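You operate a simulated robot arm through the tools that you are given. There is no shell and no other tool. Be economical: measure what you need, move in short steps, check, and stop when the job is done.

You are at the controls of a simulated two-armed robot. One attempt, no reset.

TASK
Pick up the brown cartridge with one hand, pass it to the other hand and put it in the green sample tray.

The check looks at the end state, three seconds after you hand in, the way a careful person would. Anything else that was tipped, shoved, dropped, spilled or broken makes it a failure.

THE ROBOT
Two 7-joint arms with two-finger parallel grippers on one trunk, on a base that drives. Base frame: it is fixed to the floor where the robot stands at the start and does not move with it; the origin is under the middle of the robot, x ahead of it, y to its left, z up. Lengths are in mm, angles in degrees, forces in N, time in s.
The left shoulder is at the start at [70, 178, 1095], the right one opposite. With the tool pointing down near the work surface each hand reaches from about 300 to 740 mm from the robot's upright axis, wherever it stands, measured 20 degrees to its own side. Places, roughly: green sample tray [-1500, 800, 900]. Payload 3.43 kg a hand.
The tool frame of a hand sits at the grasp point between the pads (the TCP): z along the fingers, y along the line on which they close. The tips reach 30 mm beyond it. The gripper opens to 94 mm. The fingers are 28 mm wide and 10 mm thick; the gripper's body (50 by 96 mm) begins 55 mm behind the TCP.
Orientation is told as [roll, pitch, yaw] about the base's x, y, z axes, in that order, counted from this pose: with the fingers straight down and closing along the base's y, the tool's x points along the base's -x, its y along +y and its z along -z.

THE INTERFACE
- The arms move only by the tool drive_tool. It takes "left_series", "right_series" or both (then of equal length, played together; a hand with none holds still); each is a list of rows, each a list of 7 numbers: the shift along the base's x, y, z in units of 30 mm (1.0 is 30 mm), then the turn, a rotation vector about the base's x, y, z in units of 4 degrees (1.0 is 4 degrees), then the finger opening in mm, from 0 to 94. In form: [[x, y, z, ax, ay, az, hand], ...]. A call has 1 to 12 rows; each row shifts and turns the commanded pose from where the row before left it. A call with a number of a shift or a turn outside -1 to 1 is refused whole. Each row takes 0.2 s and may step no farther than 50 mm and 8.6 degrees from the row before; otherwise, or with a gripper value out of range, the whole call is refused. A pose out of reach is approached as far as the arm can. The call stops where the force on the tool passes 40 N (or 10 N more than at its start, if that is more) or the arm is blocked; 0.2 s more then pass. Each finger travels about 153 mm/s and halts on what it meets, pressing with about 41 N; the grip force reading is that of the motor and also rises with nothing between the fingers. The clock runs only during rows and for 0.2 s after the last one: add rows that do not move to give the fingers time. The reply holds the time, the measured pose of the TCP, the force on the tool along the base axes, the opening and the grip force, in the units named above and with some noise, with the torque about the TCP (base axes, N m) and any sound that the robot's microphone picked up.
- Cameras (640 x 400 px; columns grow to the right, rows downward): "scene" is now at [138.3, 6.4, 1426.3]; the picture's right is [0.13, -0.99, 0.00], its down [-0.53, -0.07, -0.85] and it looks along [0.84, 0.11, -0.53] (base axes); focal length 259 px, centre (320, 200). "left" rides on the left gripper at [76, -14, -103] in its tool frame; the picture's right is [0.18, 0.98, 0.00], its down [-0.75, 0.14, -0.64] and it looks along [-0.63, 0.12, 0.77] (tool axes); focal length 243 px, centre (320, 200). "right" rides on the right gripper at [76, 14, -102] in its tool frame; the picture's right is [-0.18, 0.98, 0.00], its down [-0.75, -0.14, -0.64] and it looks along [-0.63, -0.12, 0.77] (tool axes); focal length 243 px, centre (320, 200). There is no depth. A picture from a camera that has moved, and an enlarged one, comes with that camera's place and axes in the base frame and with its lens. The place of the scene camera against the robot may be out by one fixed shift of up to 18 mm in any direction.
- grab_frame(camera): a new picture of that camera. No time passes.
- move_column(by): slides the trunk up (or, below 0, down) by that many mm; the arms and the scene camera ride with it, the base frame stays. It gives what a move gives, with no picture.
- steer(legs): drives the robot by 1 to 6 legs, each [ahead, turn to the left] in mm and degrees, along the robot's own axes; the way and the turn of a leg run together, so that a leg with both is an arc; at most 1500 mm and 180 degrees a leg. The arms and the cameras ride along, it lands a little off, and it stops where it bumps. It gives what a move gives.
- turn_head(pan, tilt): turns the head with the scene camera to pan (to the left, within 86 degrees either way) and tilt (down, from -29 to 69), counted from straight ahead of the robot. It gives what a move gives.
- close_up(camera, box): a new picture of the part [left, top, right, bottom] of that camera's present view, enlarged. No time passes.
- sign_off(): hands the job in; it is judged then, once.

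Work in short steps. Places have to be worked out from the pictures, the camera data and where the tool is seen: move nearer, look again, correct. Check each grasp and each placing, and mend what went wrong. You have 120 turns and 100 pictures in all, those below and enlarged ones among them. Open the grippers and draw the arms clear of the work before you hand the job in, unless the task says otherwise; then end with one line.

The tools are called after "Call:" as name(argument=value, ...) on one line, values as JSON. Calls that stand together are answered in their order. drive_tool: Moves the arms, as the interface text tells. Its arguments: {"type":"object","properties":{"left_series":{"type":"array","items":{"type":"array","items":{"type":"number"}}},"right_series":{"type":"array","items":{"type":"array","items":{"type":"number"}}}},"required":[]} The other tools are called the same way: move_column (by) slides the trunk up or down; steer (legs) drives the base; turn_head (pan, tilt) turns the head that bears the scene camera; grab_frame (camera) takes a picture; close_up (camera, box) takes an enlarged picture of a part of a camera's view; sign_off () hands the job in.

At the start:

```text
time_s: 0.0
left_ee_pos: [416.1, 381.9, 1099.8]
left_tool_rot: [0.0, -0.2, 0.1]
left_wrist_force: [-0.7, 0.6, 0.8]
left_wrist_torque: [0.01, -0.01, -0.02]
left_finger_gap: 93.7
left_gripper_force: 0.1
right_ee_pos: [547.5, -119.3, 1171.8]
right_tool_rot: [0.0, 0.0, 0.2]
right_wrist_force: [0.0, 0.9, 0.6]
right_wrist_torque: [0.01, -0.02, -0.01]
right_finger_gap: 93.9
right_gripper_force: 0.1
trunk travel left (down, up): [-675.0, 165.0]
robot x, y, heading: [1.2, 1.0, 0.1]
head pan, tilt: [7.6, 32.0]
```

scene: 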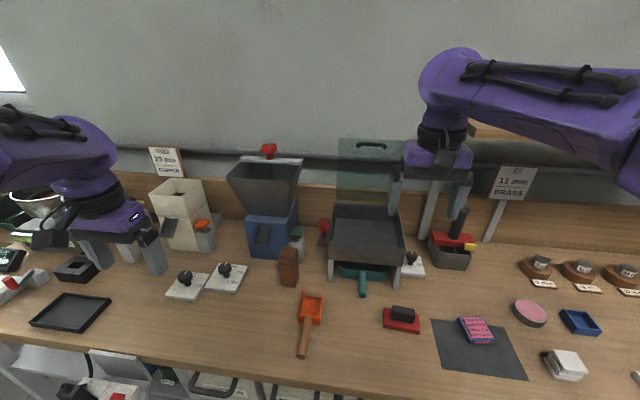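
right: 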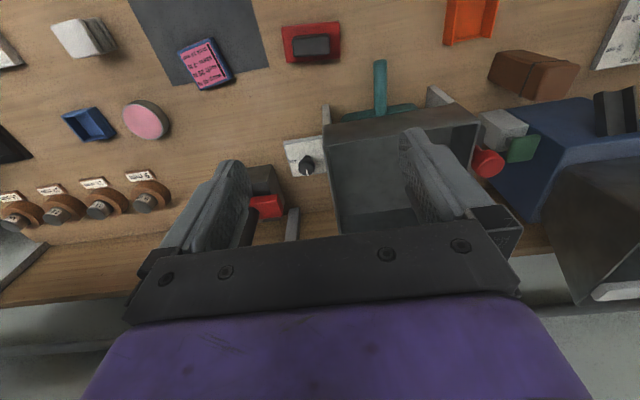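
left: 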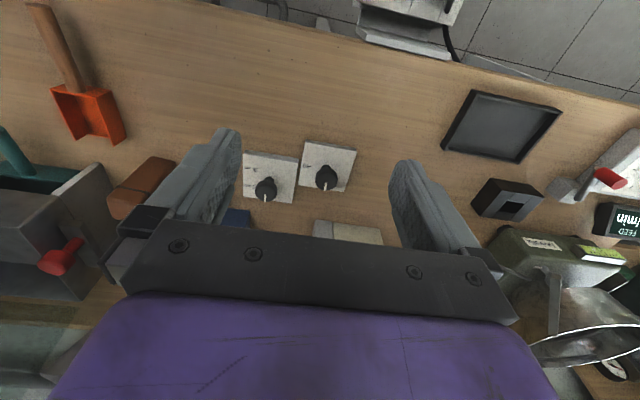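

The brown upright block near pixel (289,267) in the scene looks like the cartridge; I'll enlarge it to be sure.

Call:
close_up(camera="scene", box=[220, 200, 380, 300])

Call:
close_up(camera="right", box=[420, 0, 640, 138])

```text
4.00 times, centred on (300, 250) of scene
camera zoom: at [138.3, 6.4, 1426.3], right [0.13, -0.99, 0.0], down [-0.53, -0.07, -0.85], along [0.84, 0.11, -0.53], focal length 1035 px, centre (400, 0)
```

zoom: 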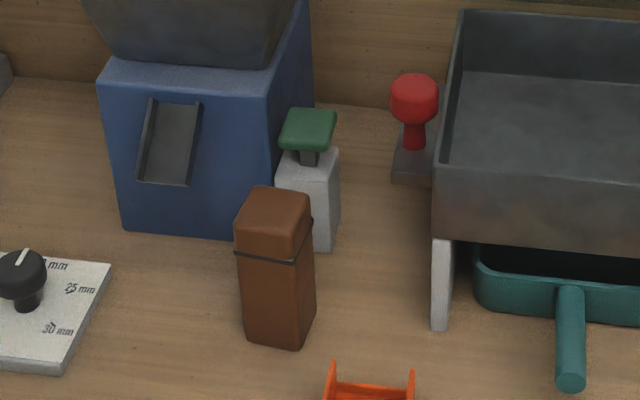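

```text
2.90 times, centred on (530, 69) of right
camera zoom: at [469.6, -103.2, 1272.9], right [0.18, 0.98, 0.0], down [0.75, -0.14, 0.64], along [0.63, -0.12, -0.77], focal length 703 px, centre (-289, 580)
```

zoom: 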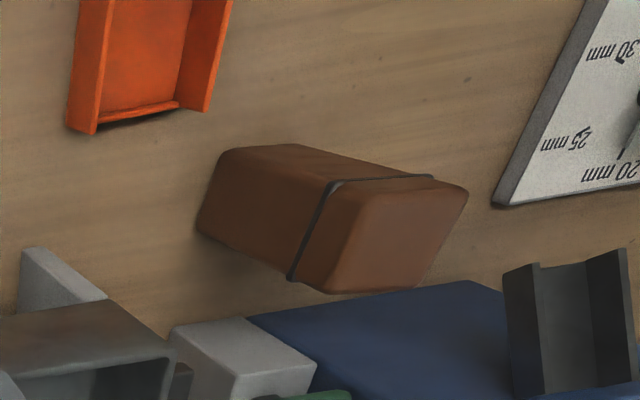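

The cartridge stands at about (595,148), roughly 40x40 mm and 113 mm tall, its top near z 973. I'll pick it low with the left hand tilted 48° from the robot's side, so the right hand can take it from above. First I move and tilt the left hand at a safe height.

Call:
drive_tool(left_series=[[0.1, -0.65, -0.1, 0, -1, 0, 94], [0.1, -0.65, -0.1, 0, -1, 0, 94], [0.1, -0.65, -0.1, 0, -1, 0, 94], [0.1, -0.65, -0.1, 0, -1, 0, 94], [0.1, -0.65, -0.1, 0, -1, 0, 94], [0.1, -0.65, -0.1, 0, -1, 0, 94], [0.1, -0.65, -0.1, 0, -1, 0, 94], [0.1, -0.65, -0.1, 0, -1, 0, 94], [0.1, -0.65, -0.1, 0, -1, 0, 94], [0.1, -0.65, -0.1, 0, -1, 0, 94], [0.1, -0.65, -0.1, 0, -1, 0, 94], [0.1, -0.65, -0.1, 0, -1, 0, 94]])

Call:
grab_frame(camera="left")

Call:
grab_frame(camera="scene")

```text
time_s: 2.6
left_ee_pos: [544.8, 216.0, 1023.8]
left_tool_rot: [-2.0, -46.0, 2.1]
left_wrist_force: [-0.8, 0.6, 0.0]
left_wrist_torque: [0.0, 0.0, 0.02]
left_finger_gap: 94.0
left_gripper_force: 0.0
left hand out of reach, approached as far as the arm can: row 2, 3, 4, 5, 6, 7, 8, 9, 10, 11, 12
right_ee_pos: [546.6, -117.9, 1172.7]
right_tool_rot: [0.0, 0.0, 0.2]
right_wrist_force: [0.4, -0.7, -0.5]
right_wrist_torque: [0.0, -0.01, 0.01]
right_finger_gap: 94.1
right_gripper_force: 0.0
trunk travel left (down, up): [-675.0, 165.0]
robot x, y, heading: [-2.1, 1.6, 0.3]
head pan, tilt: [7.6, 32.0]
```

```text
94 pictures are left
camera left: at [418.8, 201.2, 1040.7], right [-0.14, 0.98, -0.16], down [0.06, 0.17, 0.98], along [0.99, 0.13, -0.08], focal length 243 px, centre (320, 200)
```

left: 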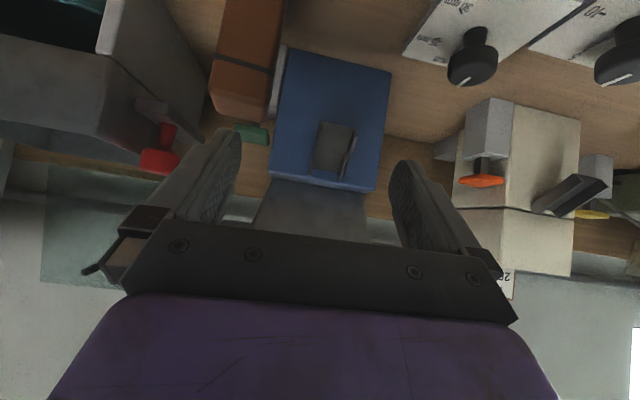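

```text
93 pictures are left
camera scene: at [138.3, 6.0, 1426.4], right [0.13, -0.99, 0.0], down [-0.53, -0.07, -0.85], along [0.84, 0.11, -0.53], focal length 259 px, centre (320, 200)
```

scene: 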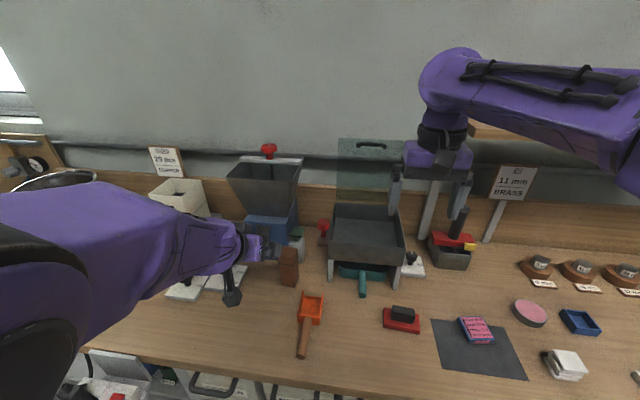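

The tilted wrist is too near the shoulder to reach the commanded pose. Backing the base 130 mm puts the target at a comfortable distance, and everything behind is clear.

Call:
steer(legs=[[-130, 0]])

```text
time_s: 3.9
left_ee_pos: [417.8, 213.8, 1024.3]
left_tool_rot: [-2.0, -46.1, 1.5]
left_wrist_force: [0.2, 0.4, -1.0]
left_wrist_torque: [0.0, 0.03, -0.01]
left_finger_gap: 93.9
left_gripper_force: 0.1
right_ee_pos: [419.9, -118.6, 1170.5]
right_tool_rot: [-0.1, 0.2, 0.0]
right_wrist_force: [0.5, -0.1, -0.1]
right_wrist_torque: [0.0, 0.0, 0.0]
right_finger_gap: 94.2
right_gripper_force: 0.0
trunk travel left (down, up): [-675.0, 165.0]
robot x, y, heading: [-129.8, 0.4, -0.2]
head pan, tilt: [7.6, 32.0]
```

Now I go toward the pre-grasp, about (480,148,1000), in small rows.

Call:
drive_tool(left_series=[[0.4, -0.55, -0.1, 0, 0, 0, 94], [0.4, -0.55, -0.1, 0, 0, 0, 94], [0.4, -0.55, -0.1, 0, 0, 0, 94], [0.4, -0.55, -0.1, 0, 0, 0, 94]])

Call:
grab_frame(camera="left")

Call:
grab_frame(camera="scene")

```text
time_s: 4.9
left_ee_pos: [465.7, 146.9, 1020.2]
left_tool_rot: [-3.7, -46.3, 2.9]
left_wrist_force: [0.8, -0.2, 0.5]
left_wrist_torque: [0.03, 0.0, 0.01]
left_finger_gap: 94.0
left_gripper_force: 0.1
right_ee_pos: [420.7, -121.4, 1169.6]
right_tool_rot: [0.2, 0.1, 0.0]
right_wrist_force: [0.3, -0.1, 0.3]
right_wrist_torque: [0.03, 0.01, -0.01]
right_finger_gap: 94.0
right_gripper_force: 0.1
trunk travel left (down, up): [-675.0, 165.0]
robot x, y, heading: [-131.9, -0.3, 0.1]
head pan, tilt: [7.6, 32.0]
```

```text
92 pictures are left
camera left: at [340.1, 131.9, 1036.0], right [-0.13, 0.98, -0.18], down [0.05, 0.18, 0.98], along [0.99, 0.12, -0.08], focal length 243 px, centre (320, 200)
```

left: 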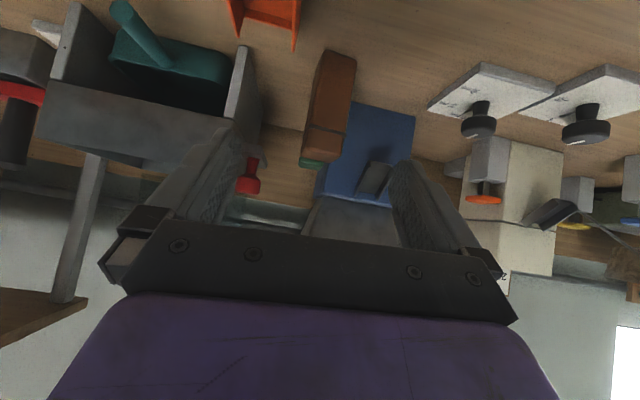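

```text
91 pictures are left
camera scene: at [10.8, 4.7, 1426.3], right [0.13, -0.99, 0.0], down [-0.53, -0.07, -0.85], along [0.84, 0.11, -0.53], focal length 259 px, centre (320, 200)
```

scene: 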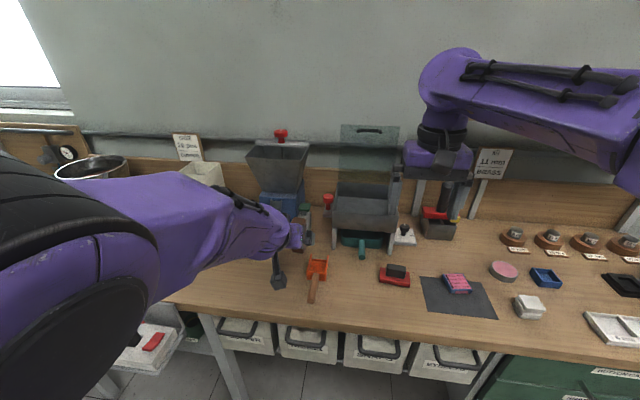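

The cartridge sits centred between the fingers, at y of about 150. I level the slight roll, yaw a little, and advance about 60% of the way along the tool axis.

Call:
drive_tool(left_series=[[0.3, 0, -0.5, 0.45, 0, -0.5, 94], [0.4, 0.02, -0.5, 0.45, 0, -0.5, 94], [0.4, 0.02, -0.45, 0, 0, 0, 94], [0.4, 0.02, -0.45, 0, 0, 0, 94], [0.4, 0.02, -0.4, 0, 0, 0, 94]])

Call:
grab_frame(camera="left")

Call:
close_up(camera="scene", box=[220, 180, 380, 280])

Call:
grab_frame(camera="right")

```text
time_s: 6.1
left_ee_pos: [521.4, 150.5, 945.2]
left_tool_rot: [3.1, -46.0, -6.1]
left_wrist_force: [0.8, -0.2, -0.5]
left_wrist_torque: [0.03, 0.0, -0.01]
left_finger_gap: 94.1
left_gripper_force: 0.0
right_ee_pos: [419.9, -118.9, 1171.2]
right_tool_rot: [0.0, 0.1, 0.1]
right_wrist_force: [0.1, -0.1, 0.6]
right_wrist_torque: [-0.01, 0.02, 0.01]
right_finger_gap: 94.0
right_gripper_force: 0.0
trunk travel left (down, up): [-675.0, 165.0]
robot x, y, heading: [-127.5, -3.6, 0.0]
head pan, tilt: [7.6, 32.0]
```

```text
90 pictures are left
camera left: at [394.5, 143.9, 960.9], right [-0.06, 0.99, -0.1], down [0.07, 0.1, 0.99], along [1.0, 0.05, -0.07], focal length 243 px, centre (320, 200)
```

left: 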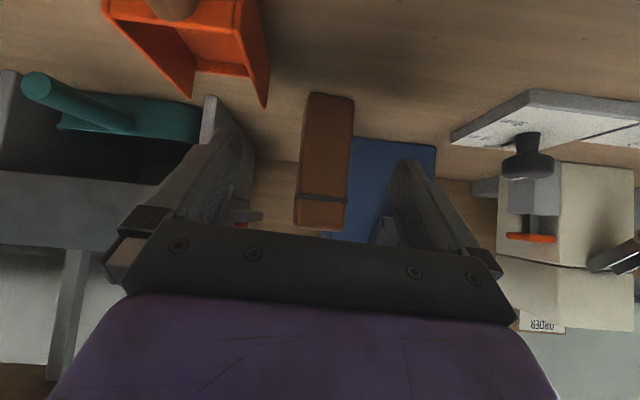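

```text
4.00 times, centred on (300, 230) of scene
camera zoom: at [10.6, 6.3, 1426.3], right [0.13, -0.99, 0.0], down [-0.53, -0.07, -0.85], along [0.84, 0.11, -0.53], focal length 1035 px, centre (400, 80)
```

zoom: 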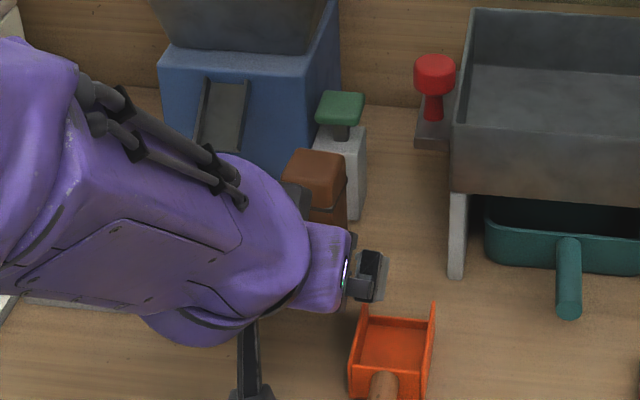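

```text
88 pictures are left
camera right: at [341.8, -103.6, 1272.5], right [0.18, 0.98, 0.0], down [0.75, -0.14, 0.64], along [0.63, -0.12, -0.77], focal length 243 px, centre (320, 200)
```

right: 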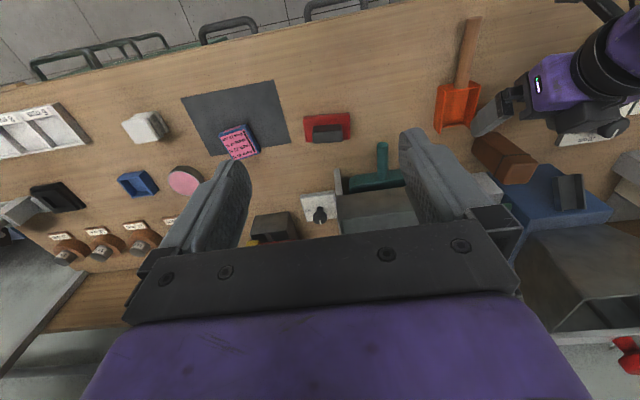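

Alignment is good: the cartridge centre is near (603,150) and its top near 970. I advance to (603,150,903), with the opening narrowed a little so the fingers pass the scoop's corner.

Call:
drive_tool(left_series=[[0.55, 0, -0.1, 0, 0, 0, 76], [0.55, 0, -0.2, 0, 0, 0, 76], [0.55, 0, -0.3, 0, 0, 0, 76], [0.55, 0, -0.4, 0, 0, 0, 76], [0.5, 0, -0.4, 0, 0, 0, 76]])

Call:
grab_frame(camera="left")

Call:
close_up(camera="right", box=[400, 40, 640, 190])

```text
time_s: 7.3
left_ee_pos: [600.2, 150.6, 904.6]
left_tool_rot: [3.0, -46.2, -6.1]
left_wrist_force: [-1.9, 0.5, 4.3]
left_wrist_torque: [-0.09, -0.06, -0.04]
left_finger_gap: 76.0
left_gripper_force: 0.1
right_ee_pos: [417.3, -118.5, 1173.2]
right_tool_rot: [0.0, -0.1, 0.1]
right_wrist_force: [-0.5, -1.8, -0.1]
right_wrist_torque: [-0.01, 0.03, 0.04]
right_finger_gap: 93.7
right_gripper_force: 0.1
trunk travel left (down, up): [-675.0, 165.0]
robot x, y, heading: [-126.8, 3.4, -0.3]
head pan, tilt: [7.6, 32.0]
```

```text
87 pictures are left
camera left: at [473.0, 143.4, 920.2], right [-0.06, 0.99, -0.1], down [0.07, 0.1, 0.99], along [1.0, 0.05, -0.07], focal length 243 px, centre (320, 200)
```

left: 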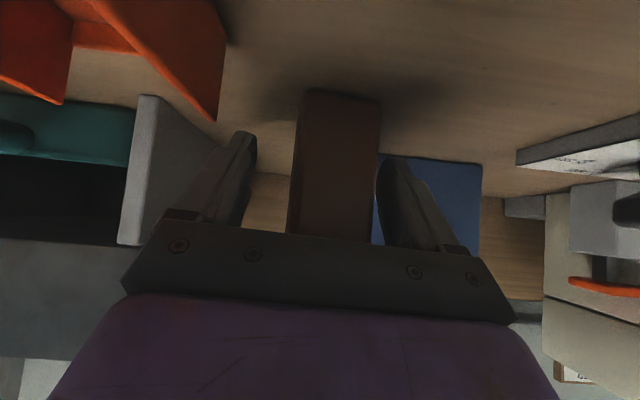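

```text
2.67 times, centred on (520, 115) of right
camera zoom: at [338.9, -104.0, 1273.8], right [0.18, 0.98, 0.0], down [0.75, -0.14, 0.64], along [0.63, -0.12, -0.77], focal length 647 px, centre (-213, 427)
```

zoom: 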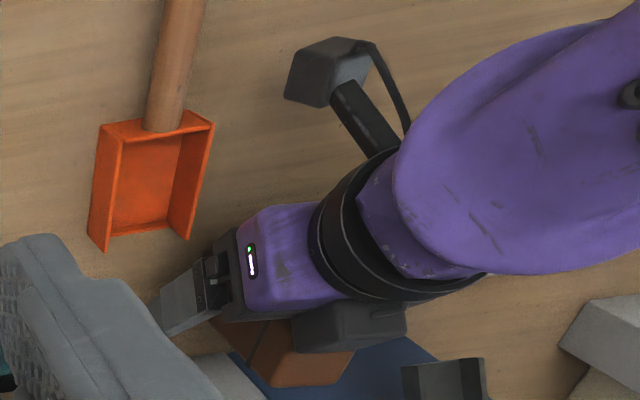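

A small contact force (4 N) suggests the gripper palm is just touching the cartridge's upper front edge. I back off 10 mm in x, then close.

Call:
drive_tool(left_series=[[-0.35, 0.05, 0, 0, 0, 0, 76]])

Call:
grab_frame(camera="left")

```text
time_s: 7.7
left_ee_pos: [592.3, 151.6, 902.6]
left_tool_rot: [3.1, -45.9, -6.1]
left_wrist_force: [0.4, 0.8, 0.5]
left_wrist_torque: [-0.01, 0.03, -0.02]
left_finger_gap: 75.9
left_gripper_force: 0.2
right_ee_pos: [419.4, -119.4, 1171.9]
right_tool_rot: [-0.1, 0.1, 0.1]
right_wrist_force: [0.4, -0.3, 0.8]
right_wrist_torque: [-0.03, -0.01, 0.03]
right_finger_gap: 94.1
right_gripper_force: 0.0
trunk travel left (down, up): [-675.0, 165.0]
robot x, y, heading: [-132.0, -1.7, 0.2]
head pan, tilt: [7.6, 32.0]
```

```text
85 pictures are left
camera left: at [465.7, 145.3, 919.0], right [-0.06, 0.99, -0.1], down [0.07, 0.1, 0.99], along [1.0, 0.05, -0.07], focal length 243 px, centre (320, 200)
```

left: 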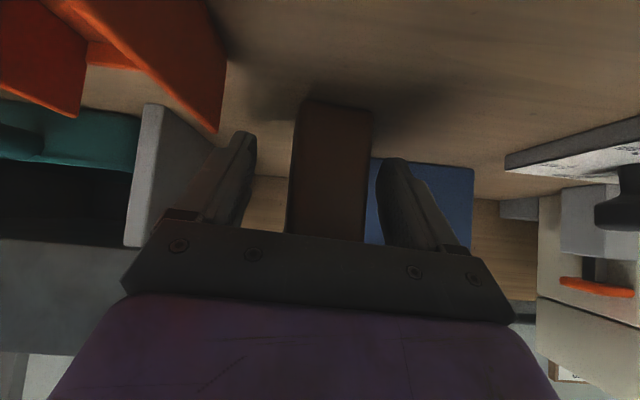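

The force is gone. The cartridge sits about 7 mm to +y of the finger centre, so I shift and then close.

Call:
drive_tool(left_series=[[0, 0.22, 0, 0, 0, 0, 76], [0, 0, 0, 0, 0, 0, 40], [0, 0, 0, 0, 0, 0, 20], [0, 0, 0, 0, 0, 0, 20], [0, 0, 0, 0, 0, 0, 20]])

Call:
grab_frame(camera="left")

```text
time_s: 8.9
left_ee_pos: [592.9, 158.6, 902.7]
left_tool_rot: [3.0, -46.0, -6.2]
left_wrist_force: [0.8, -0.5, 1.5]
left_wrist_torque: [-0.07, -0.1, 0.02]
left_finger_gap: 43.6
left_gripper_force: 40.9
right_ee_pos: [419.4, -119.5, 1171.9]
right_tool_rot: [-0.1, -0.1, 0.0]
right_wrist_force: [0.2, 0.3, 0.3]
right_wrist_torque: [0.0, 0.01, -0.01]
right_finger_gap: 94.2
right_gripper_force: 0.1
trunk travel left (down, up): [-675.0, 165.0]
robot x, y, heading: [-130.3, -0.8, 0.0]
head pan, tilt: [7.6, 32.0]
```

```text
84 pictures are left
camera left: at [465.6, 151.7, 918.9], right [-0.06, 0.99, -0.1], down [0.07, 0.1, 0.99], along [1.0, 0.05, -0.07], focal length 243 px, centre (320, 200)
```

left: 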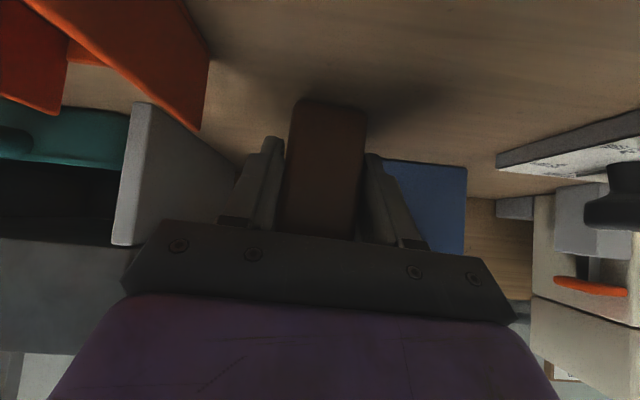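

It is gripped at 43.6 mm. I lift straight up first, then draw back while lifting further.

Call:
drive_tool(left_series=[[0, 0, 0.2, 0, 0, 0, 20], [0, 0, 0.4, 0, 0, 0, 20], [-0.1, 0, 0.6, 0, 0, 0, 20], [-0.2, 0, 0.7, 0, 0, 0, 20], [-0.4, 0, 0.8, 0, 0, 0, 20], [-0.4, 0, 0.8, 0, 0, 0, 20], [-0.4, 0, 0.8, 0, 0, 0, 20]])

Call:
grab_frame(camera="scene")

Call:
grab_frame(camera="right")

```text
time_s: 10.5
left_ee_pos: [546.6, 157.7, 1032.9]
left_tool_rot: [3.1, -46.0, -6.0]
left_wrist_force: [-0.3, -0.3, -1.2]
left_wrist_torque: [0.01, -0.01, 0.0]
left_finger_gap: 43.9
left_gripper_force: 40.7
right_ee_pos: [418.2, -118.4, 1172.8]
right_tool_rot: [-0.1, 0.0, 0.1]
right_wrist_force: [0.1, -0.3, 0.0]
right_wrist_torque: [0.02, -0.01, -0.02]
right_finger_gap: 94.2
right_gripper_force: 0.0
trunk travel left (down, up): [-675.0, 165.0]
robot x, y, heading: [-132.7, 2.9, -0.1]
head pan, tilt: [7.6, 32.0]
```

```text
83 pictures are left
camera scene: at [8.6, 6.2, 1426.4], right [0.13, -0.99, 0.0], down [-0.52, -0.07, -0.85], along [0.84, 0.11, -0.53], focal length 259 px, centre (320, 200)
```

scene: 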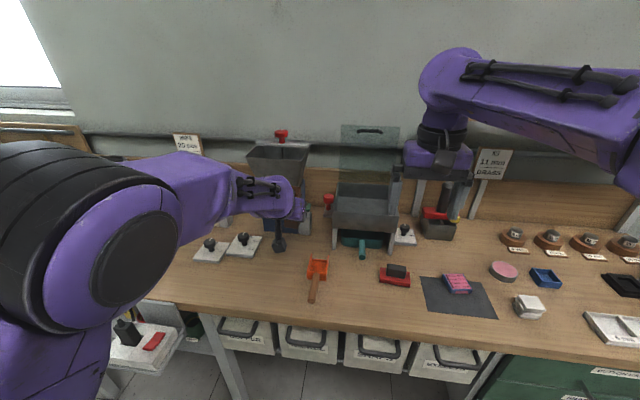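

```text
82 pictures are left
camera right: at [340.0, -103.7, 1273.2], right [0.18, 0.98, 0.0], down [0.75, -0.14, 0.64], along [0.63, -0.12, -0.77], focal length 243 px, centre (320, 200)
```

right: 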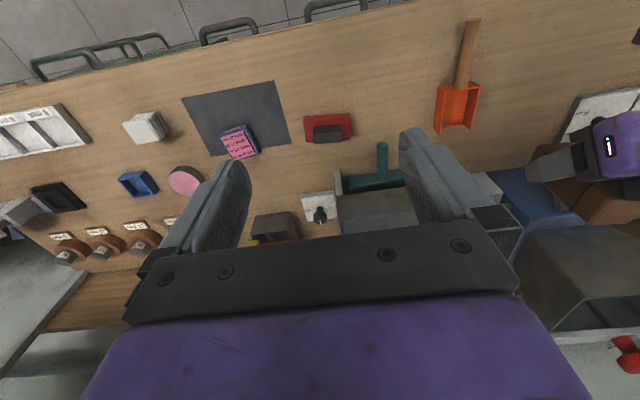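

The cartridge is held. I back the robot 300 mm to get free space above no objects, then arrange the handover.

Call:
steer(legs=[[-300, 0]])

Call:
drive_tool(left_series=[[-0.3, -0.2, 0.1, 0, 0, -1, 20], [-0.3, -0.2, 0.1, 0, 0, -1, 20], [-0.3, -0.2, 0.1, 0, 0, -1, 20], [-0.3, -0.2, 0.1, 0, 0, -1, 20], [-0.3, -0.2, 0.1, 0, 0, -1, 20], [-0.3, -0.2, 0.1, 0, 0, -1, 20], [-0.3, -0.2, 0.1, 0, 0, -1, 20], [-0.3, -0.2, 0.1, 0, 0, -1, 20], [-0.3, -0.2, 0.1, 0, 0, -1, 20], [-0.3, -0.2, 0.1, 0, 0, -1, 20]], right_series=[[0, -0.5, 0.3, 0, 0, 1, 94], [0, -0.5, 0.3, 0, 0, 1, 94], [0, -0.5, 0.3, 0, 0, 1, 94], [0, -0.5, 0.3, 0, 0, 1, 94], [0, -0.2, 0.2, 0, 0, 1, 94], [0, -0.2, 0.2, 0, 0, 1, 94], [0, 0, 0, 0, 0, 1, 94], [0, 0, 0, 0, 0, 1, 94], [0, 0, 0, 0, 0, 1, 94], [0, 0, 0, 0, 0, 1, 94]])

```text
time_s: 12.5
left_ee_pos: [247.6, 162.6, 1032.5]
left_tool_rot: [3.0, -45.9, -5.4]
left_wrist_force: [0.6, 0.1, -1.8]
left_wrist_torque: [-0.06, 0.01, 0.0]
left_finger_gap: 44.0
left_gripper_force: 41.5
right_ee_pos: [122.6, -114.1, 1170.7]
right_tool_rot: [0.0, 0.0, 0.5]
right_wrist_force: [0.5, -0.9, -0.1]
right_wrist_torque: [0.02, -0.02, 0.01]
right_finger_gap: 94.0
right_gripper_force: 0.1
trunk travel left (down, up): [-675.0, 165.0]
robot x, y, heading: [-426.5, -2.0, 0.4]
head pan, tilt: [7.6, 32.0]
```

```text
time_s: 14.7
left_ee_pos: [159.8, 105.1, 1062.8]
left_tool_rot: [3.0, -46.0, -45.4]
left_wrist_force: [-0.2, 0.2, -0.9]
left_wrist_torque: [0.01, 0.0, 0.0]
left_finger_gap: 44.1
left_gripper_force: 40.9
right_ee_pos: [123.2, -186.8, 1219.4]
right_tool_rot: [0.0, 0.1, 40.7]
right_wrist_force: [0.4, 0.4, 0.1]
right_wrist_torque: [0.0, 0.02, 0.02]
right_finger_gap: 93.9
right_gripper_force: 0.0
trunk travel left (down, up): [-675.0, 165.0]
robot x, y, heading: [-428.8, -2.5, 0.5]
head pan, tilt: [7.6, 32.0]
```

No reach problems. I finish the yaws, left to about -90 and right to about +90.

Call:
drive_tool(left_series=[[-0.1, -0.1, 0, 0, 0, -1, 20], [-0.1, -0.1, 0, 0, 0, -1, 20], [-0.1, -0.1, 0, 0, 0, -1, 20], [-0.1, -0.1, 0, 0, 0, -1, 20], [-0.1, -0.1, 0, 0, 0, -1, 20], [-0.1, -0.1, 0, 0, 0, -1, 20], [-0.1, -0.1, 0, 0, 0, -1, 20], [-0.1, -0.1, 0, 0, 0, -1, 20], [-0.1, -0.1, 0, 0, 0, -1, 20], [-0.1, -0.1, 0, 0, 0, -1, 20], [0, 0, 0, 0, 0, -1, 20], [0, 0, 0, 0, 0, 0, 20]], right_series=[[0, 0, 0, 0, 0, 1, 94], [0, 0, 0, 0, 0, 1, 94], [0, 0, 0, 0, 0, 1, 94], [0, 0, 0, 0, 0, 1, 94], [0, 0, 0, 0, 0, 1, 94], [0, 0, 0, 0, 0, 1, 94], [0, 0, 0, 0, 0, 1, 94], [0, 0, 0, 0, 0, 1, 94], [0, 0, 0, 0, 0, 1, 94], [0, 0, 0, 0, 0, 1, 94], [0, 0, 0, 0, 0, 1, 94], [0, 0, 0, 0, 0, 1, 94]])

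Call:
grab_frame(camera="scene")

Call:
grab_frame(camera="right")

Call:
grab_frame(camera="left")

```text
time_s: 17.3
left_ee_pos: [127.3, 74.2, 1063.5]
left_tool_rot: [3.0, -46.0, -89.6]
left_wrist_force: [-0.4, 0.9, -1.6]
left_wrist_torque: [0.03, -0.01, -0.02]
left_finger_gap: 44.0
left_gripper_force: 40.7
right_ee_pos: [122.2, -186.8, 1218.7]
right_tool_rot: [0.1, 0.0, 88.7]
right_wrist_force: [-0.2, 0.6, -0.4]
right_wrist_torque: [0.01, 0.0, 0.03]
right_finger_gap: 93.9
right_gripper_force: 0.1
trunk travel left (down, up): [-675.0, 165.0]
robot x, y, heading: [-428.8, -2.7, 0.7]
head pan, tilt: [7.6, 32.0]
```

```text
81 pictures are left
camera scene: at [-287.9, 6.4, 1426.3], right [0.14, -0.99, 0.0], down [-0.52, -0.08, -0.85], along [0.84, 0.12, -0.53], focal length 259 px, centre (320, 200)
```

scene: 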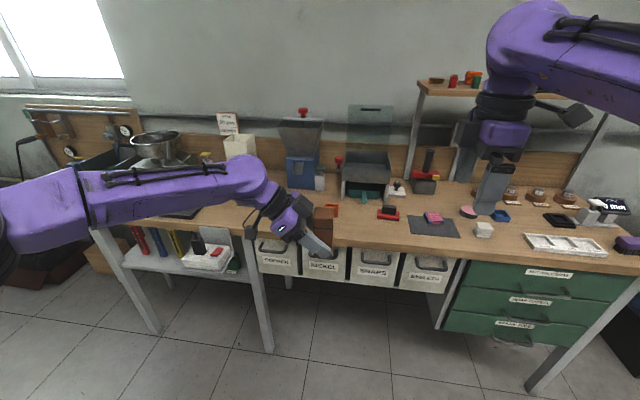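

```text
80 pictures are left
camera right: at [105.4, -261.5, 1320.3], right [-0.98, 0.21, 0.0], down [0.16, 0.75, 0.64], along [0.13, 0.63, -0.77], focal length 243 px, centre (320, 200)
```

right: 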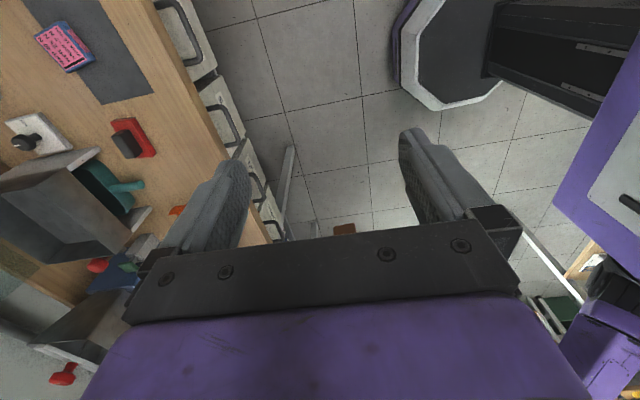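

```text
79 pictures are left
camera left: at [107.8, 198.7, 1078.8], right [0.98, 0.17, -0.1], down [0.11, -0.06, 0.99], along [0.17, -0.98, -0.07], focal length 243 px, centre (320, 200)
```

left: 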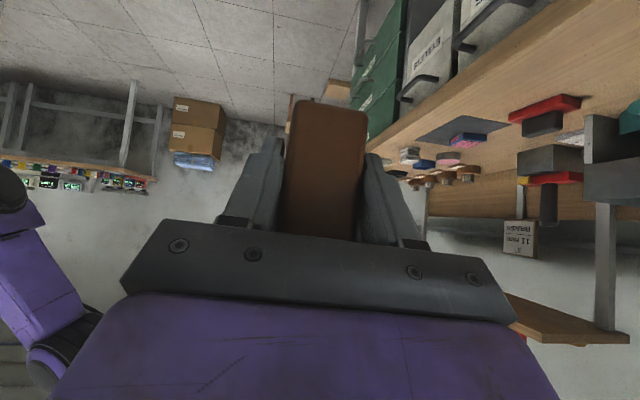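

The cartridge hangs vertical in the left hand, its centre near (127,64) and top near z 1130. I bring the right hand above it with a slight 8° lean away from the left wrist.

Call:
drive_tool(right_series=[[0, 0.9, 0, 0.4, 0, 0.2, 94], [0, 0.9, 0, 0.4, 0, 0.2, 94], [0, 0.9, 0, 0.4, 0, 0.2, 94], [0, 0.9, 0, 0.4, 0, 0.2, 94], [0, 0.9, 0, 0.4, 0, 0, 94], [0.05, 0.9, 0, 0, 0, 0, 94], [0.05, 0.9, 0, 0, 0, 0, 94], [0.05, 0.9, 0, 0, 0, 0, 94], [0, 0.9, 0, 0, 0, 0, 94]])

Call:
grab_frame(camera="right")

Call:
close_up(camera="scene", box=[200, 80, 456, 240])

```text
time_s: 19.3
left_ee_pos: [127.2, 72.0, 1062.3]
left_tool_rot: [3.1, -46.0, -89.5]
left_wrist_force: [-0.1, 0.6, -1.9]
left_wrist_torque: [0.02, 0.0, 0.01]
left_finger_gap: 44.1
left_gripper_force: 41.2
right_ee_pos: [126.8, 42.6, 1213.0]
right_tool_rot: [-0.1, -7.9, 91.8]
right_wrist_force: [-0.1, 0.7, -0.1]
right_wrist_torque: [0.04, 0.01, 0.02]
right_finger_gap: 94.0
right_gripper_force: 0.1
right hand out of reach, approached as far as the arm can: row 9
trunk travel left (down, up): [-675.0, 165.0]
robot x, y, heading: [-426.0, -1.0, 0.5]
head pan, tilt: [7.6, 32.0]
```

```text
78 pictures are left
camera right: at [112.3, -46.5, 1302.6], right [-0.99, 0.15, 0.02], down [0.12, 0.66, 0.74], along [0.1, 0.73, -0.67], focal length 243 px, centre (320, 200)
```

right: 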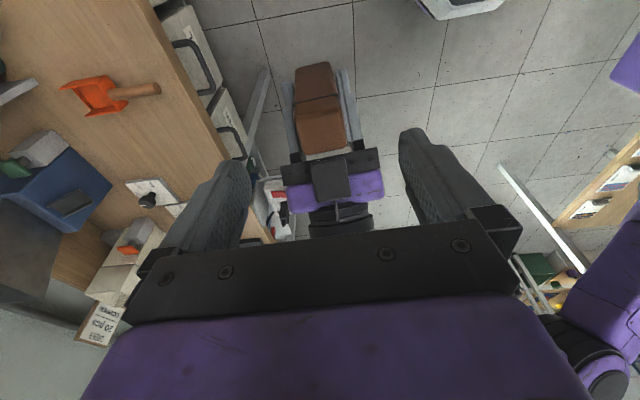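

```text
2.50 times, centred on (328, 160) of scene
camera zoom: at [-288.1, 6.5, 1426.4], right [0.14, -0.99, 0.0], down [-0.52, -0.08, -0.85], along [0.84, 0.12, -0.53], focal length 647 px, centre (300, 300)
```

zoom: 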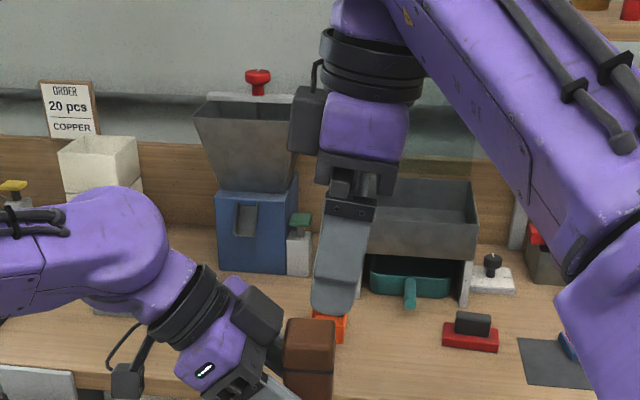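

The right arm tops out at y of about 43 there. I'll bring the left hand over and up a bit (y -15, z +25) while lowering the right a little, then re-measure.

Call:
drive_tool(left_series=[[0, -0.25, 0.3, 0, 0, 0, 20], [0, -0.25, 0.3, 0, 0, 0, 20], [0, 0, 0.2, 0, 0, 0, 20]], right_series=[[0, -0.2, -0.2, 0, 0, 0, 94], [0, -0.1, -0.2, 0, 0, 0, 94], [0, 0, -0.2, 0, 0, 0, 94]])

Call:
grab_frame(camera="right")

```text
time_s: 20.1
left_ee_pos: [128.3, 59.6, 1087.5]
left_tool_rot: [2.9, -46.1, -89.4]
left_wrist_force: [-0.7, -0.2, -1.6]
left_wrist_torque: [0.03, -0.02, -0.01]
left_finger_gap: 43.8
left_gripper_force: 40.8
right_ee_pos: [125.0, 34.4, 1195.1]
right_tool_rot: [-0.1, -8.0, 91.8]
right_wrist_force: [0.0, 0.7, 0.1]
right_wrist_torque: [0.02, 0.0, 0.0]
right_finger_gap: 93.9
right_gripper_force: 0.0
trunk travel left (down, up): [-675.0, 165.0]
robot x, y, heading: [-423.3, -3.4, 0.5]
head pan, tilt: [7.6, 32.0]
```

```text
76 pictures are left
camera right: at [112.2, -54.9, 1284.8], right [-0.99, 0.15, 0.02], down [0.12, 0.66, 0.74], along [0.1, 0.73, -0.67], focal length 243 px, centre (320, 200)
```

right: 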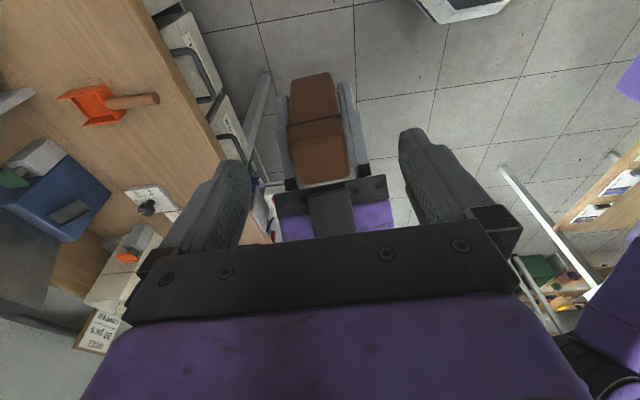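

Columns line up with the finger centre. I shift the left hand 8 mm more to -y and descend the right to z of about 1142 around the cartridge top.

Call:
drive_tool(left_series=[[0, -0.27, 0, 0, 0, 0, 20], [0, 0, 0, 0, 0, 0, 20], [0, 0, 0, 0, 0, 0, 20], [0, 0, 0, 0, 0, 0, 20]], right_series=[[0, 0.1, -0.3, 0, 0, 0, 94], [0.05, 0, -0.5, 0, 0, 0, 94], [0, 0, -0.5, 0, 0, 0, 94], [0, 0, -0.45, 0, 0, 0, 94]])

Call:
grab_frame(camera="right")

Call:
close_up(camera="scene", box=[200, 80, 456, 240])

Call:
grab_frame(camera="left")

```text
time_s: 21.1
left_ee_pos: [128.2, 52.3, 1087.5]
left_tool_rot: [3.0, -46.0, -89.5]
left_wrist_force: [0.3, 0.7, -1.5]
left_wrist_torque: [0.05, -0.02, 0.01]
left_finger_gap: 43.7
left_gripper_force: 41.3
right_ee_pos: [125.9, 35.7, 1142.2]
right_tool_rot: [-0.1, -8.0, 91.7]
right_wrist_force: [0.1, 0.4, 0.3]
right_wrist_torque: [0.03, -0.02, 0.02]
right_finger_gap: 94.1
right_gripper_force: 0.0
trunk travel left (down, up): [-675.0, 165.0]
robot x, y, heading: [-424.8, 1.3, 0.5]
head pan, tilt: [7.6, 32.0]
```

```text
75 pictures are left
camera right: at [112.5, -52.4, 1231.8], right [-0.99, 0.15, 0.02], down [0.12, 0.66, 0.74], along [0.1, 0.73, -0.67], focal length 243 px, centre (320, 200)
```

right: 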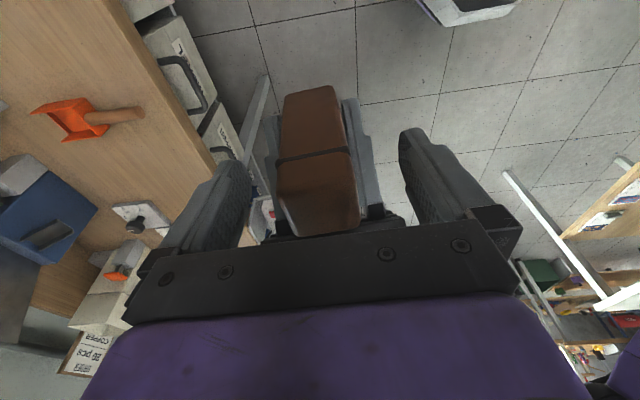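

```text
2.50 times, centred on (328, 160) of scene
camera zoom: at [-287.5, 6.6, 1426.3], right [0.14, -0.99, 0.0], down [-0.52, -0.08, -0.85], along [0.84, 0.12, -0.53], focal length 647 px, centre (300, 300)
```

zoom: 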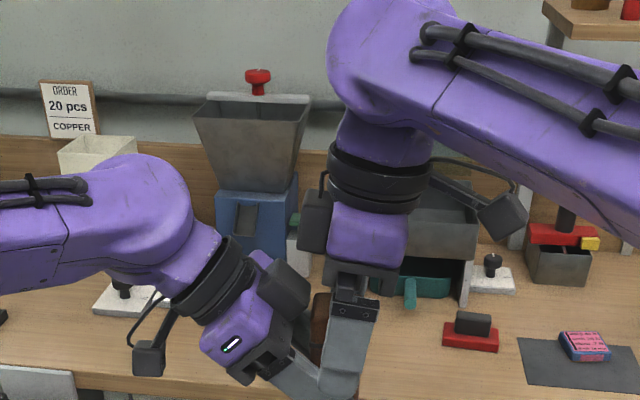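

```text
73 pictures are left
camera left: at [108.5, 177.5, 1104.0], right [0.98, 0.17, -0.1], down [0.11, -0.06, 0.99], along [0.17, -0.98, -0.07], focal length 243 px, centre (320, 200)
```

left: 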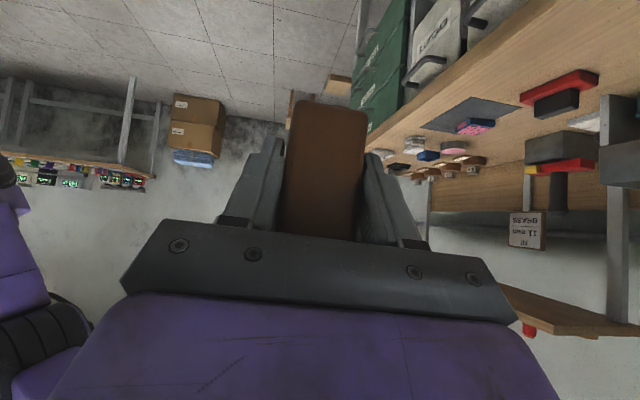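

The right fingertips would pass within a few mm of the left fingers, so I raise the right hand 8 mm and shift it 3 mm away, then close it on the cartridge.

Call:
drive_tool(right_series=[[0.07, -0.1, 0.27, 0, 0, 0, 94], [0, 0, 0, 0, 0, 0, 60], [0, 0, 0, 0, 0, 0, 20], [0, 0, 0, 0, 0, 0, 20], [0, 0, 0, 0, 0, 0, 20]])

Call:
grab_frame(camera="right")

Call:
close_up(camera="scene", box=[264, 160, 392, 240])

```text
time_s: 22.3
left_ee_pos: [129.5, 51.7, 1086.7]
left_tool_rot: [3.0, -46.0, -89.4]
left_wrist_force: [9.1, 0.9, -3.4]
left_wrist_torque: [-0.11, 0.55, -0.4]
left_finger_gap: 43.7
left_gripper_force: 40.6
right_ee_pos: [127.7, 34.5, 1150.8]
right_tool_rot: [-0.1, -8.0, 91.8]
right_wrist_force: [-8.6, 0.2, 1.2]
right_wrist_torque: [0.12, 0.1, 0.59]
right_finger_gap: 43.9
right_gripper_force: 41.6
trunk travel left (down, up): [-675.0, 165.0]
robot x, y, heading: [-423.8, -1.3, 0.6]
head pan, tilt: [7.6, 32.0]
```

```text
72 pictures are left
camera right: at [114.1, -55.1, 1241.2], right [-0.99, 0.15, 0.03], down [0.12, 0.66, 0.74], along [0.09, 0.73, -0.67], focal length 243 px, centre (320, 200)
```

right: 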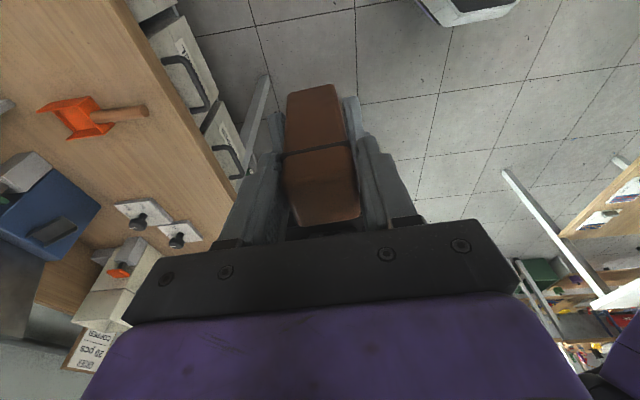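

```text
5.00 times, centred on (328, 200) of scene
camera zoom: at [-287.6, 6.6, 1426.3], right [0.14, -0.99, 0.0], down [-0.52, -0.08, -0.85], along [0.84, 0.12, -0.53], focal length 1294 px, centre (280, 200)
```

zoom: 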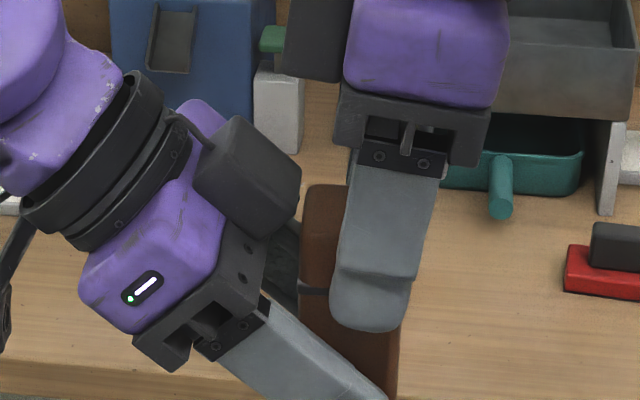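

Right grip is firm (43.9 mm, 41 N). I open the left hand and withdraw it horizontally toward +y.

Call:
drive_tool(left_series=[[0, 0, 0, 0, 0, 0, 60], [0, 0, 0, 0, 0, 0, 94], [0, 0, 0, 0, 0, 0, 94], [0, 0.5, 0, 0, 0, 0, 94], [0, 0.8, 0, 0, 0, 0, 94], [0, 0.9, 0, 0, 0, 0, 94], [0, 0.9, 0, 0, 0, 0, 94], [0, 0.9, 0, 0, 0, 0, 94]], right_series=[[0, 0, 0, 0, 0, 0, 20], [0, 0, 0, 0, 0, 0, 20], [0, 0, 0, 0, 0, 0, 20], [0, 0, 0, 0, 0, 0, 20], [0, 0, 0, 0, 0, 0, 20], [0, 0, 0, 0, 0, 0, 20], [0, 0, 0, 0, 0, 0, 20], [0, 0, 0, 0, 0, 0, 20]])

Call:
grab_frame(camera="left")

Call:
grab_frame(camera="scene")

```text
time_s: 24.1
left_ee_pos: [127.4, 170.5, 1086.9]
left_tool_rot: [3.0, -46.1, -89.5]
left_wrist_force: [-0.5, 0.6, 0.5]
left_wrist_torque: [0.0, -0.01, 0.01]
left_finger_gap: 94.0
left_gripper_force: 0.0
right_ee_pos: [128.5, 35.3, 1152.3]
right_tool_rot: [-0.1, -8.0, 91.7]
right_wrist_force: [-0.4, -0.5, -0.6]
right_wrist_torque: [-0.02, 0.02, -0.02]
right_finger_gap: 44.1
right_gripper_force: 41.1
trunk travel left (down, up): [-675.0, 165.0]
robot x, y, heading: [-430.0, -0.6, 0.6]
head pan, tilt: [7.6, 32.0]
```

```text
70 pictures are left
camera left: at [107.4, 296.7, 1103.3], right [0.98, 0.17, -0.1], down [0.11, -0.05, 0.99], along [0.17, -0.98, -0.07], focal length 243 px, centre (320, 200)
```

left: 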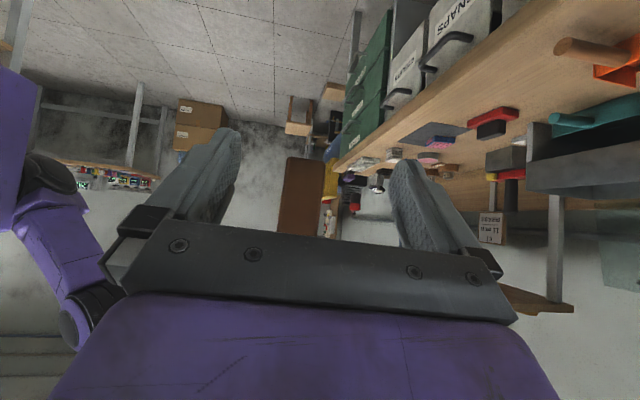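

```text
69 pictures are left
camera scene: at [-287.6, 7.6, 1426.3], right [0.14, -0.99, 0.0], down [-0.52, -0.08, -0.85], along [0.84, 0.12, -0.53], focal length 259 px, centre (320, 200)
```

scene: 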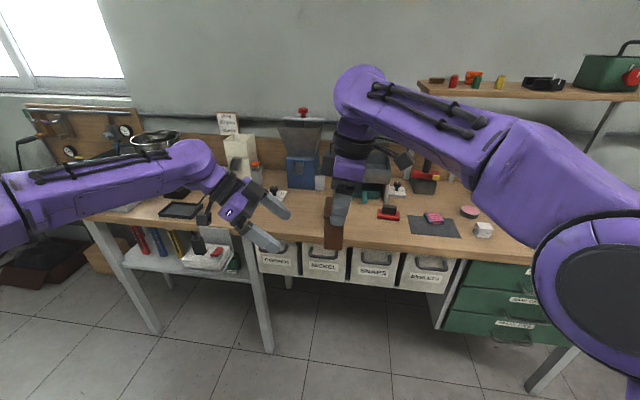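

Handover succeeded. Now I bring both arms into compact travel poses: the right goes upright and partly unyawed, the left untilted and moved to its own side.

Call:
drive_tool(left_series=[[-0.1, 0.5, 0.1, 0.95, 0, 0, 94], [-0.1, 0.5, 0.1, 0.95, 0, 0, 94], [-0.1, 0.5, 0.1, 0.95, 0, 0, 94], [-0.1, 0.5, 0.1, 0.95, 0, 0, 94], [-0.1, 0.5, 0.1, 0.95, 0, 0, 94], [-0.1, 0.5, 0.1, 0.95, 0, 0, 94], [-0.1, 0.5, 0.1, 0.95, 0, 0, 94], [-0.1, 0.5, 0.1, 0.95, 0, 0, 94], [-0.1, 0.5, 0.1, 0.95, 0, 0, 94], [-0.1, 0.5, 0.1, 0.95, 0, 0, 94], [-0.1, 0.5, 0.1, 0.95, 0, 0, 94], [-0.1, 0.5, 0.1, 0.95, 0, 0, 94]], right_series=[[-0.15, -0.65, 0.1, -0.17, 0, -1, 20], [-0.15, -0.65, 0.1, -0.17, 0, -1, 20], [-0.15, -0.65, 0.1, -0.17, 0, -1, 20], [-0.15, -0.65, 0.1, -0.17, 0, -1, 20], [-0.15, -0.65, 0.1, -0.17, 0, -1, 20], [-0.15, -0.65, 0.1, -0.17, 0, -1, 20], [-0.15, -0.65, 0.1, -0.17, 0, -1, 20], [-0.15, -0.65, 0.1, -0.17, 0, -1, 20], [-0.15, -0.65, 0.1, -0.17, 0, -1, 20], [-0.15, -0.65, 0.1, -0.17, 0, -1, 20], [-0.15, -0.65, 0.1, -0.17, 0, -1, 20], [-0.15, -0.65, 0.1, -0.17, 0, -1, 20]])

Call:
drive_tool(left_series=[[-0.3, 0.1, 0, 0, 0, 1, 94], [-0.3, 0.1, 0, 0, 0, 1, 94], [-0.3, 0.1, 0, 0, 0, 1, 94], [-0.3, 0.1, 0, 0, 0, 1, 94], [-0.1, 0, 0, 0, 0, 1, 94], [-0.1, 0, 0, 0, 0, 1, 94], [-0.1, 0, 0, 0, 0, 1, 94], [-0.1, 0, 0, 0, 0, 1, 94], [-0.1, 0, 0, 0, 0, 1, 94], [-0.1, 0, 0, 0, 0, 1, 94], [0, 0, 0, 0, 0, 1, 94]], right_series=[[0, 0, 0, 0, 0, -1, 20], [0, 0, 0, 0, 0, -1, 20], [0, 0, 0, 0, 0, -1, 20], [0, 0, 0, 0, 0, -1, 20], [0, 0, 0, 0, 0, -1, 20], [0, 0, 0, 0, 0, -1, 20], [0, 0, 0, 0, 0, -1, 20], [0, 0, 0, 0, 0, -1, 20], [0, 0, 0, 0, 0, -1, 20], [0, 0, 0, 0, 0, -1, 20], [0, 0, 0, 0, 0, -0.8, 20]])

Call:
grab_frame(camera="right")

Call:
turn_head(pan=85, tilt=25)

Call:
grab_frame(camera="scene")

```text
time_s: 26.7
left_ee_pos: [89.9, 350.6, 1122.6]
left_tool_rot: [3.5, -0.4, -89.5]
left_wrist_force: [-0.5, -0.6, -0.9]
left_wrist_torque: [0.01, -0.01, 0.06]
left_finger_gap: 94.1
left_gripper_force: 0.1
right_ee_pos: [72.7, -203.7, 1186.1]
right_tool_rot: [-3.0, -0.6, 43.8]
right_wrist_force: [0.3, -0.8, -0.5]
right_wrist_torque: [-0.01, -0.03, 0.01]
right_finger_gap: 43.8
right_gripper_force: 40.9
trunk travel left (down, up): [-675.0, 165.0]
robot x, y, heading: [-427.3, -0.0, 0.7]
head pan, tilt: [7.6, 32.0]
```

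```text
time_s: 29.1
left_ee_pos: [37.9, 362.0, 1121.5]
left_tool_rot: [3.4, -0.4, -45.6]
left_wrist_force: [0.2, 0.3, -0.7]
left_wrist_torque: [0.02, 0.04, 0.0]
left_finger_gap: 94.0
left_gripper_force: 0.1
right_ee_pos: [73.5, -200.8, 1185.9]
right_tool_rot: [-3.0, -0.6, 0.7]
right_wrist_force: [0.8, -0.2, -1.1]
right_wrist_torque: [0.04, 0.03, -0.01]
right_finger_gap: 44.0
right_gripper_force: 40.6
trunk travel left (down, up): [-675.0, 165.0]
robot x, y, heading: [-425.0, -4.0, 0.3]
head pan, tilt: [7.6, 32.0]
```

```text
68 pictures are left
camera right: at [-5.3, -181.7, 1286.1], right [0.17, 0.98, -0.05], down [0.75, -0.1, 0.66], along [0.64, -0.15, -0.75], focal length 243 px, centre (320, 200)
```

right: 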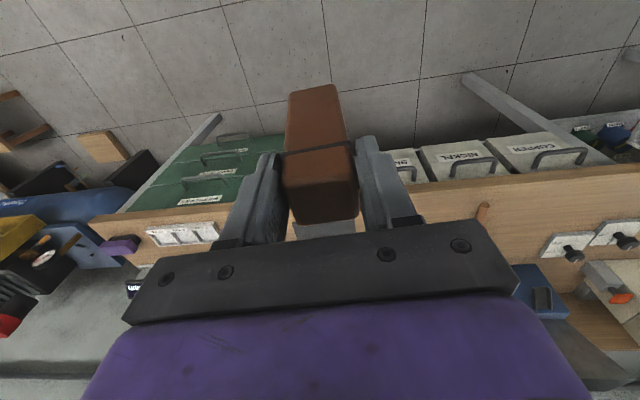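

```text
time_s: 30.6
left_ee_pos: [38.3, 363.5, 1121.7]
left_tool_rot: [3.5, -0.4, -45.7]
left_wrist_force: [-0.2, 0.4, 0.6]
left_wrist_torque: [0.0, -0.03, 0.02]
left_finger_gap: 94.1
left_gripper_force: 0.2
right_ee_pos: [74.3, -200.2, 1186.3]
right_tool_rot: [-3.1, -0.6, 0.7]
right_wrist_force: [0.5, -0.8, -1.8]
right_wrist_torque: [0.01, -0.02, 0.03]
right_finger_gap: 43.8
right_gripper_force: 40.8
trunk travel left (down, up): [-675.0, 165.0]
robot x, y, heading: [-427.5, 0.6, 0.5]
head pan, tilt: [85.0, 25.0]
```

```text
67 pictures are left
camera scene: at [-369.1, 85.6, 1437.4], right [1.0, -0.08, 0.0], down [-0.03, -0.42, -0.91], along [0.07, 0.9, -0.42], focal length 259 px, centre (320, 200)
```

scene: 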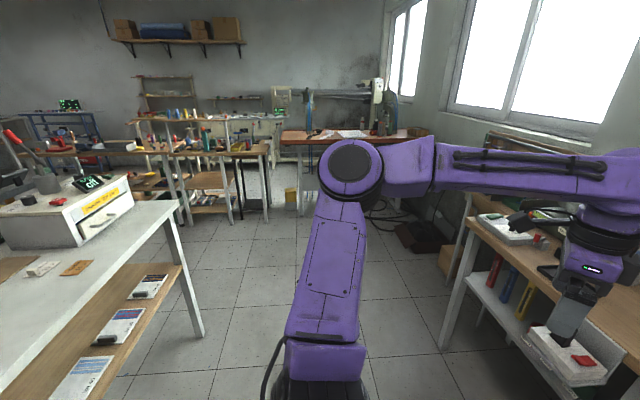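

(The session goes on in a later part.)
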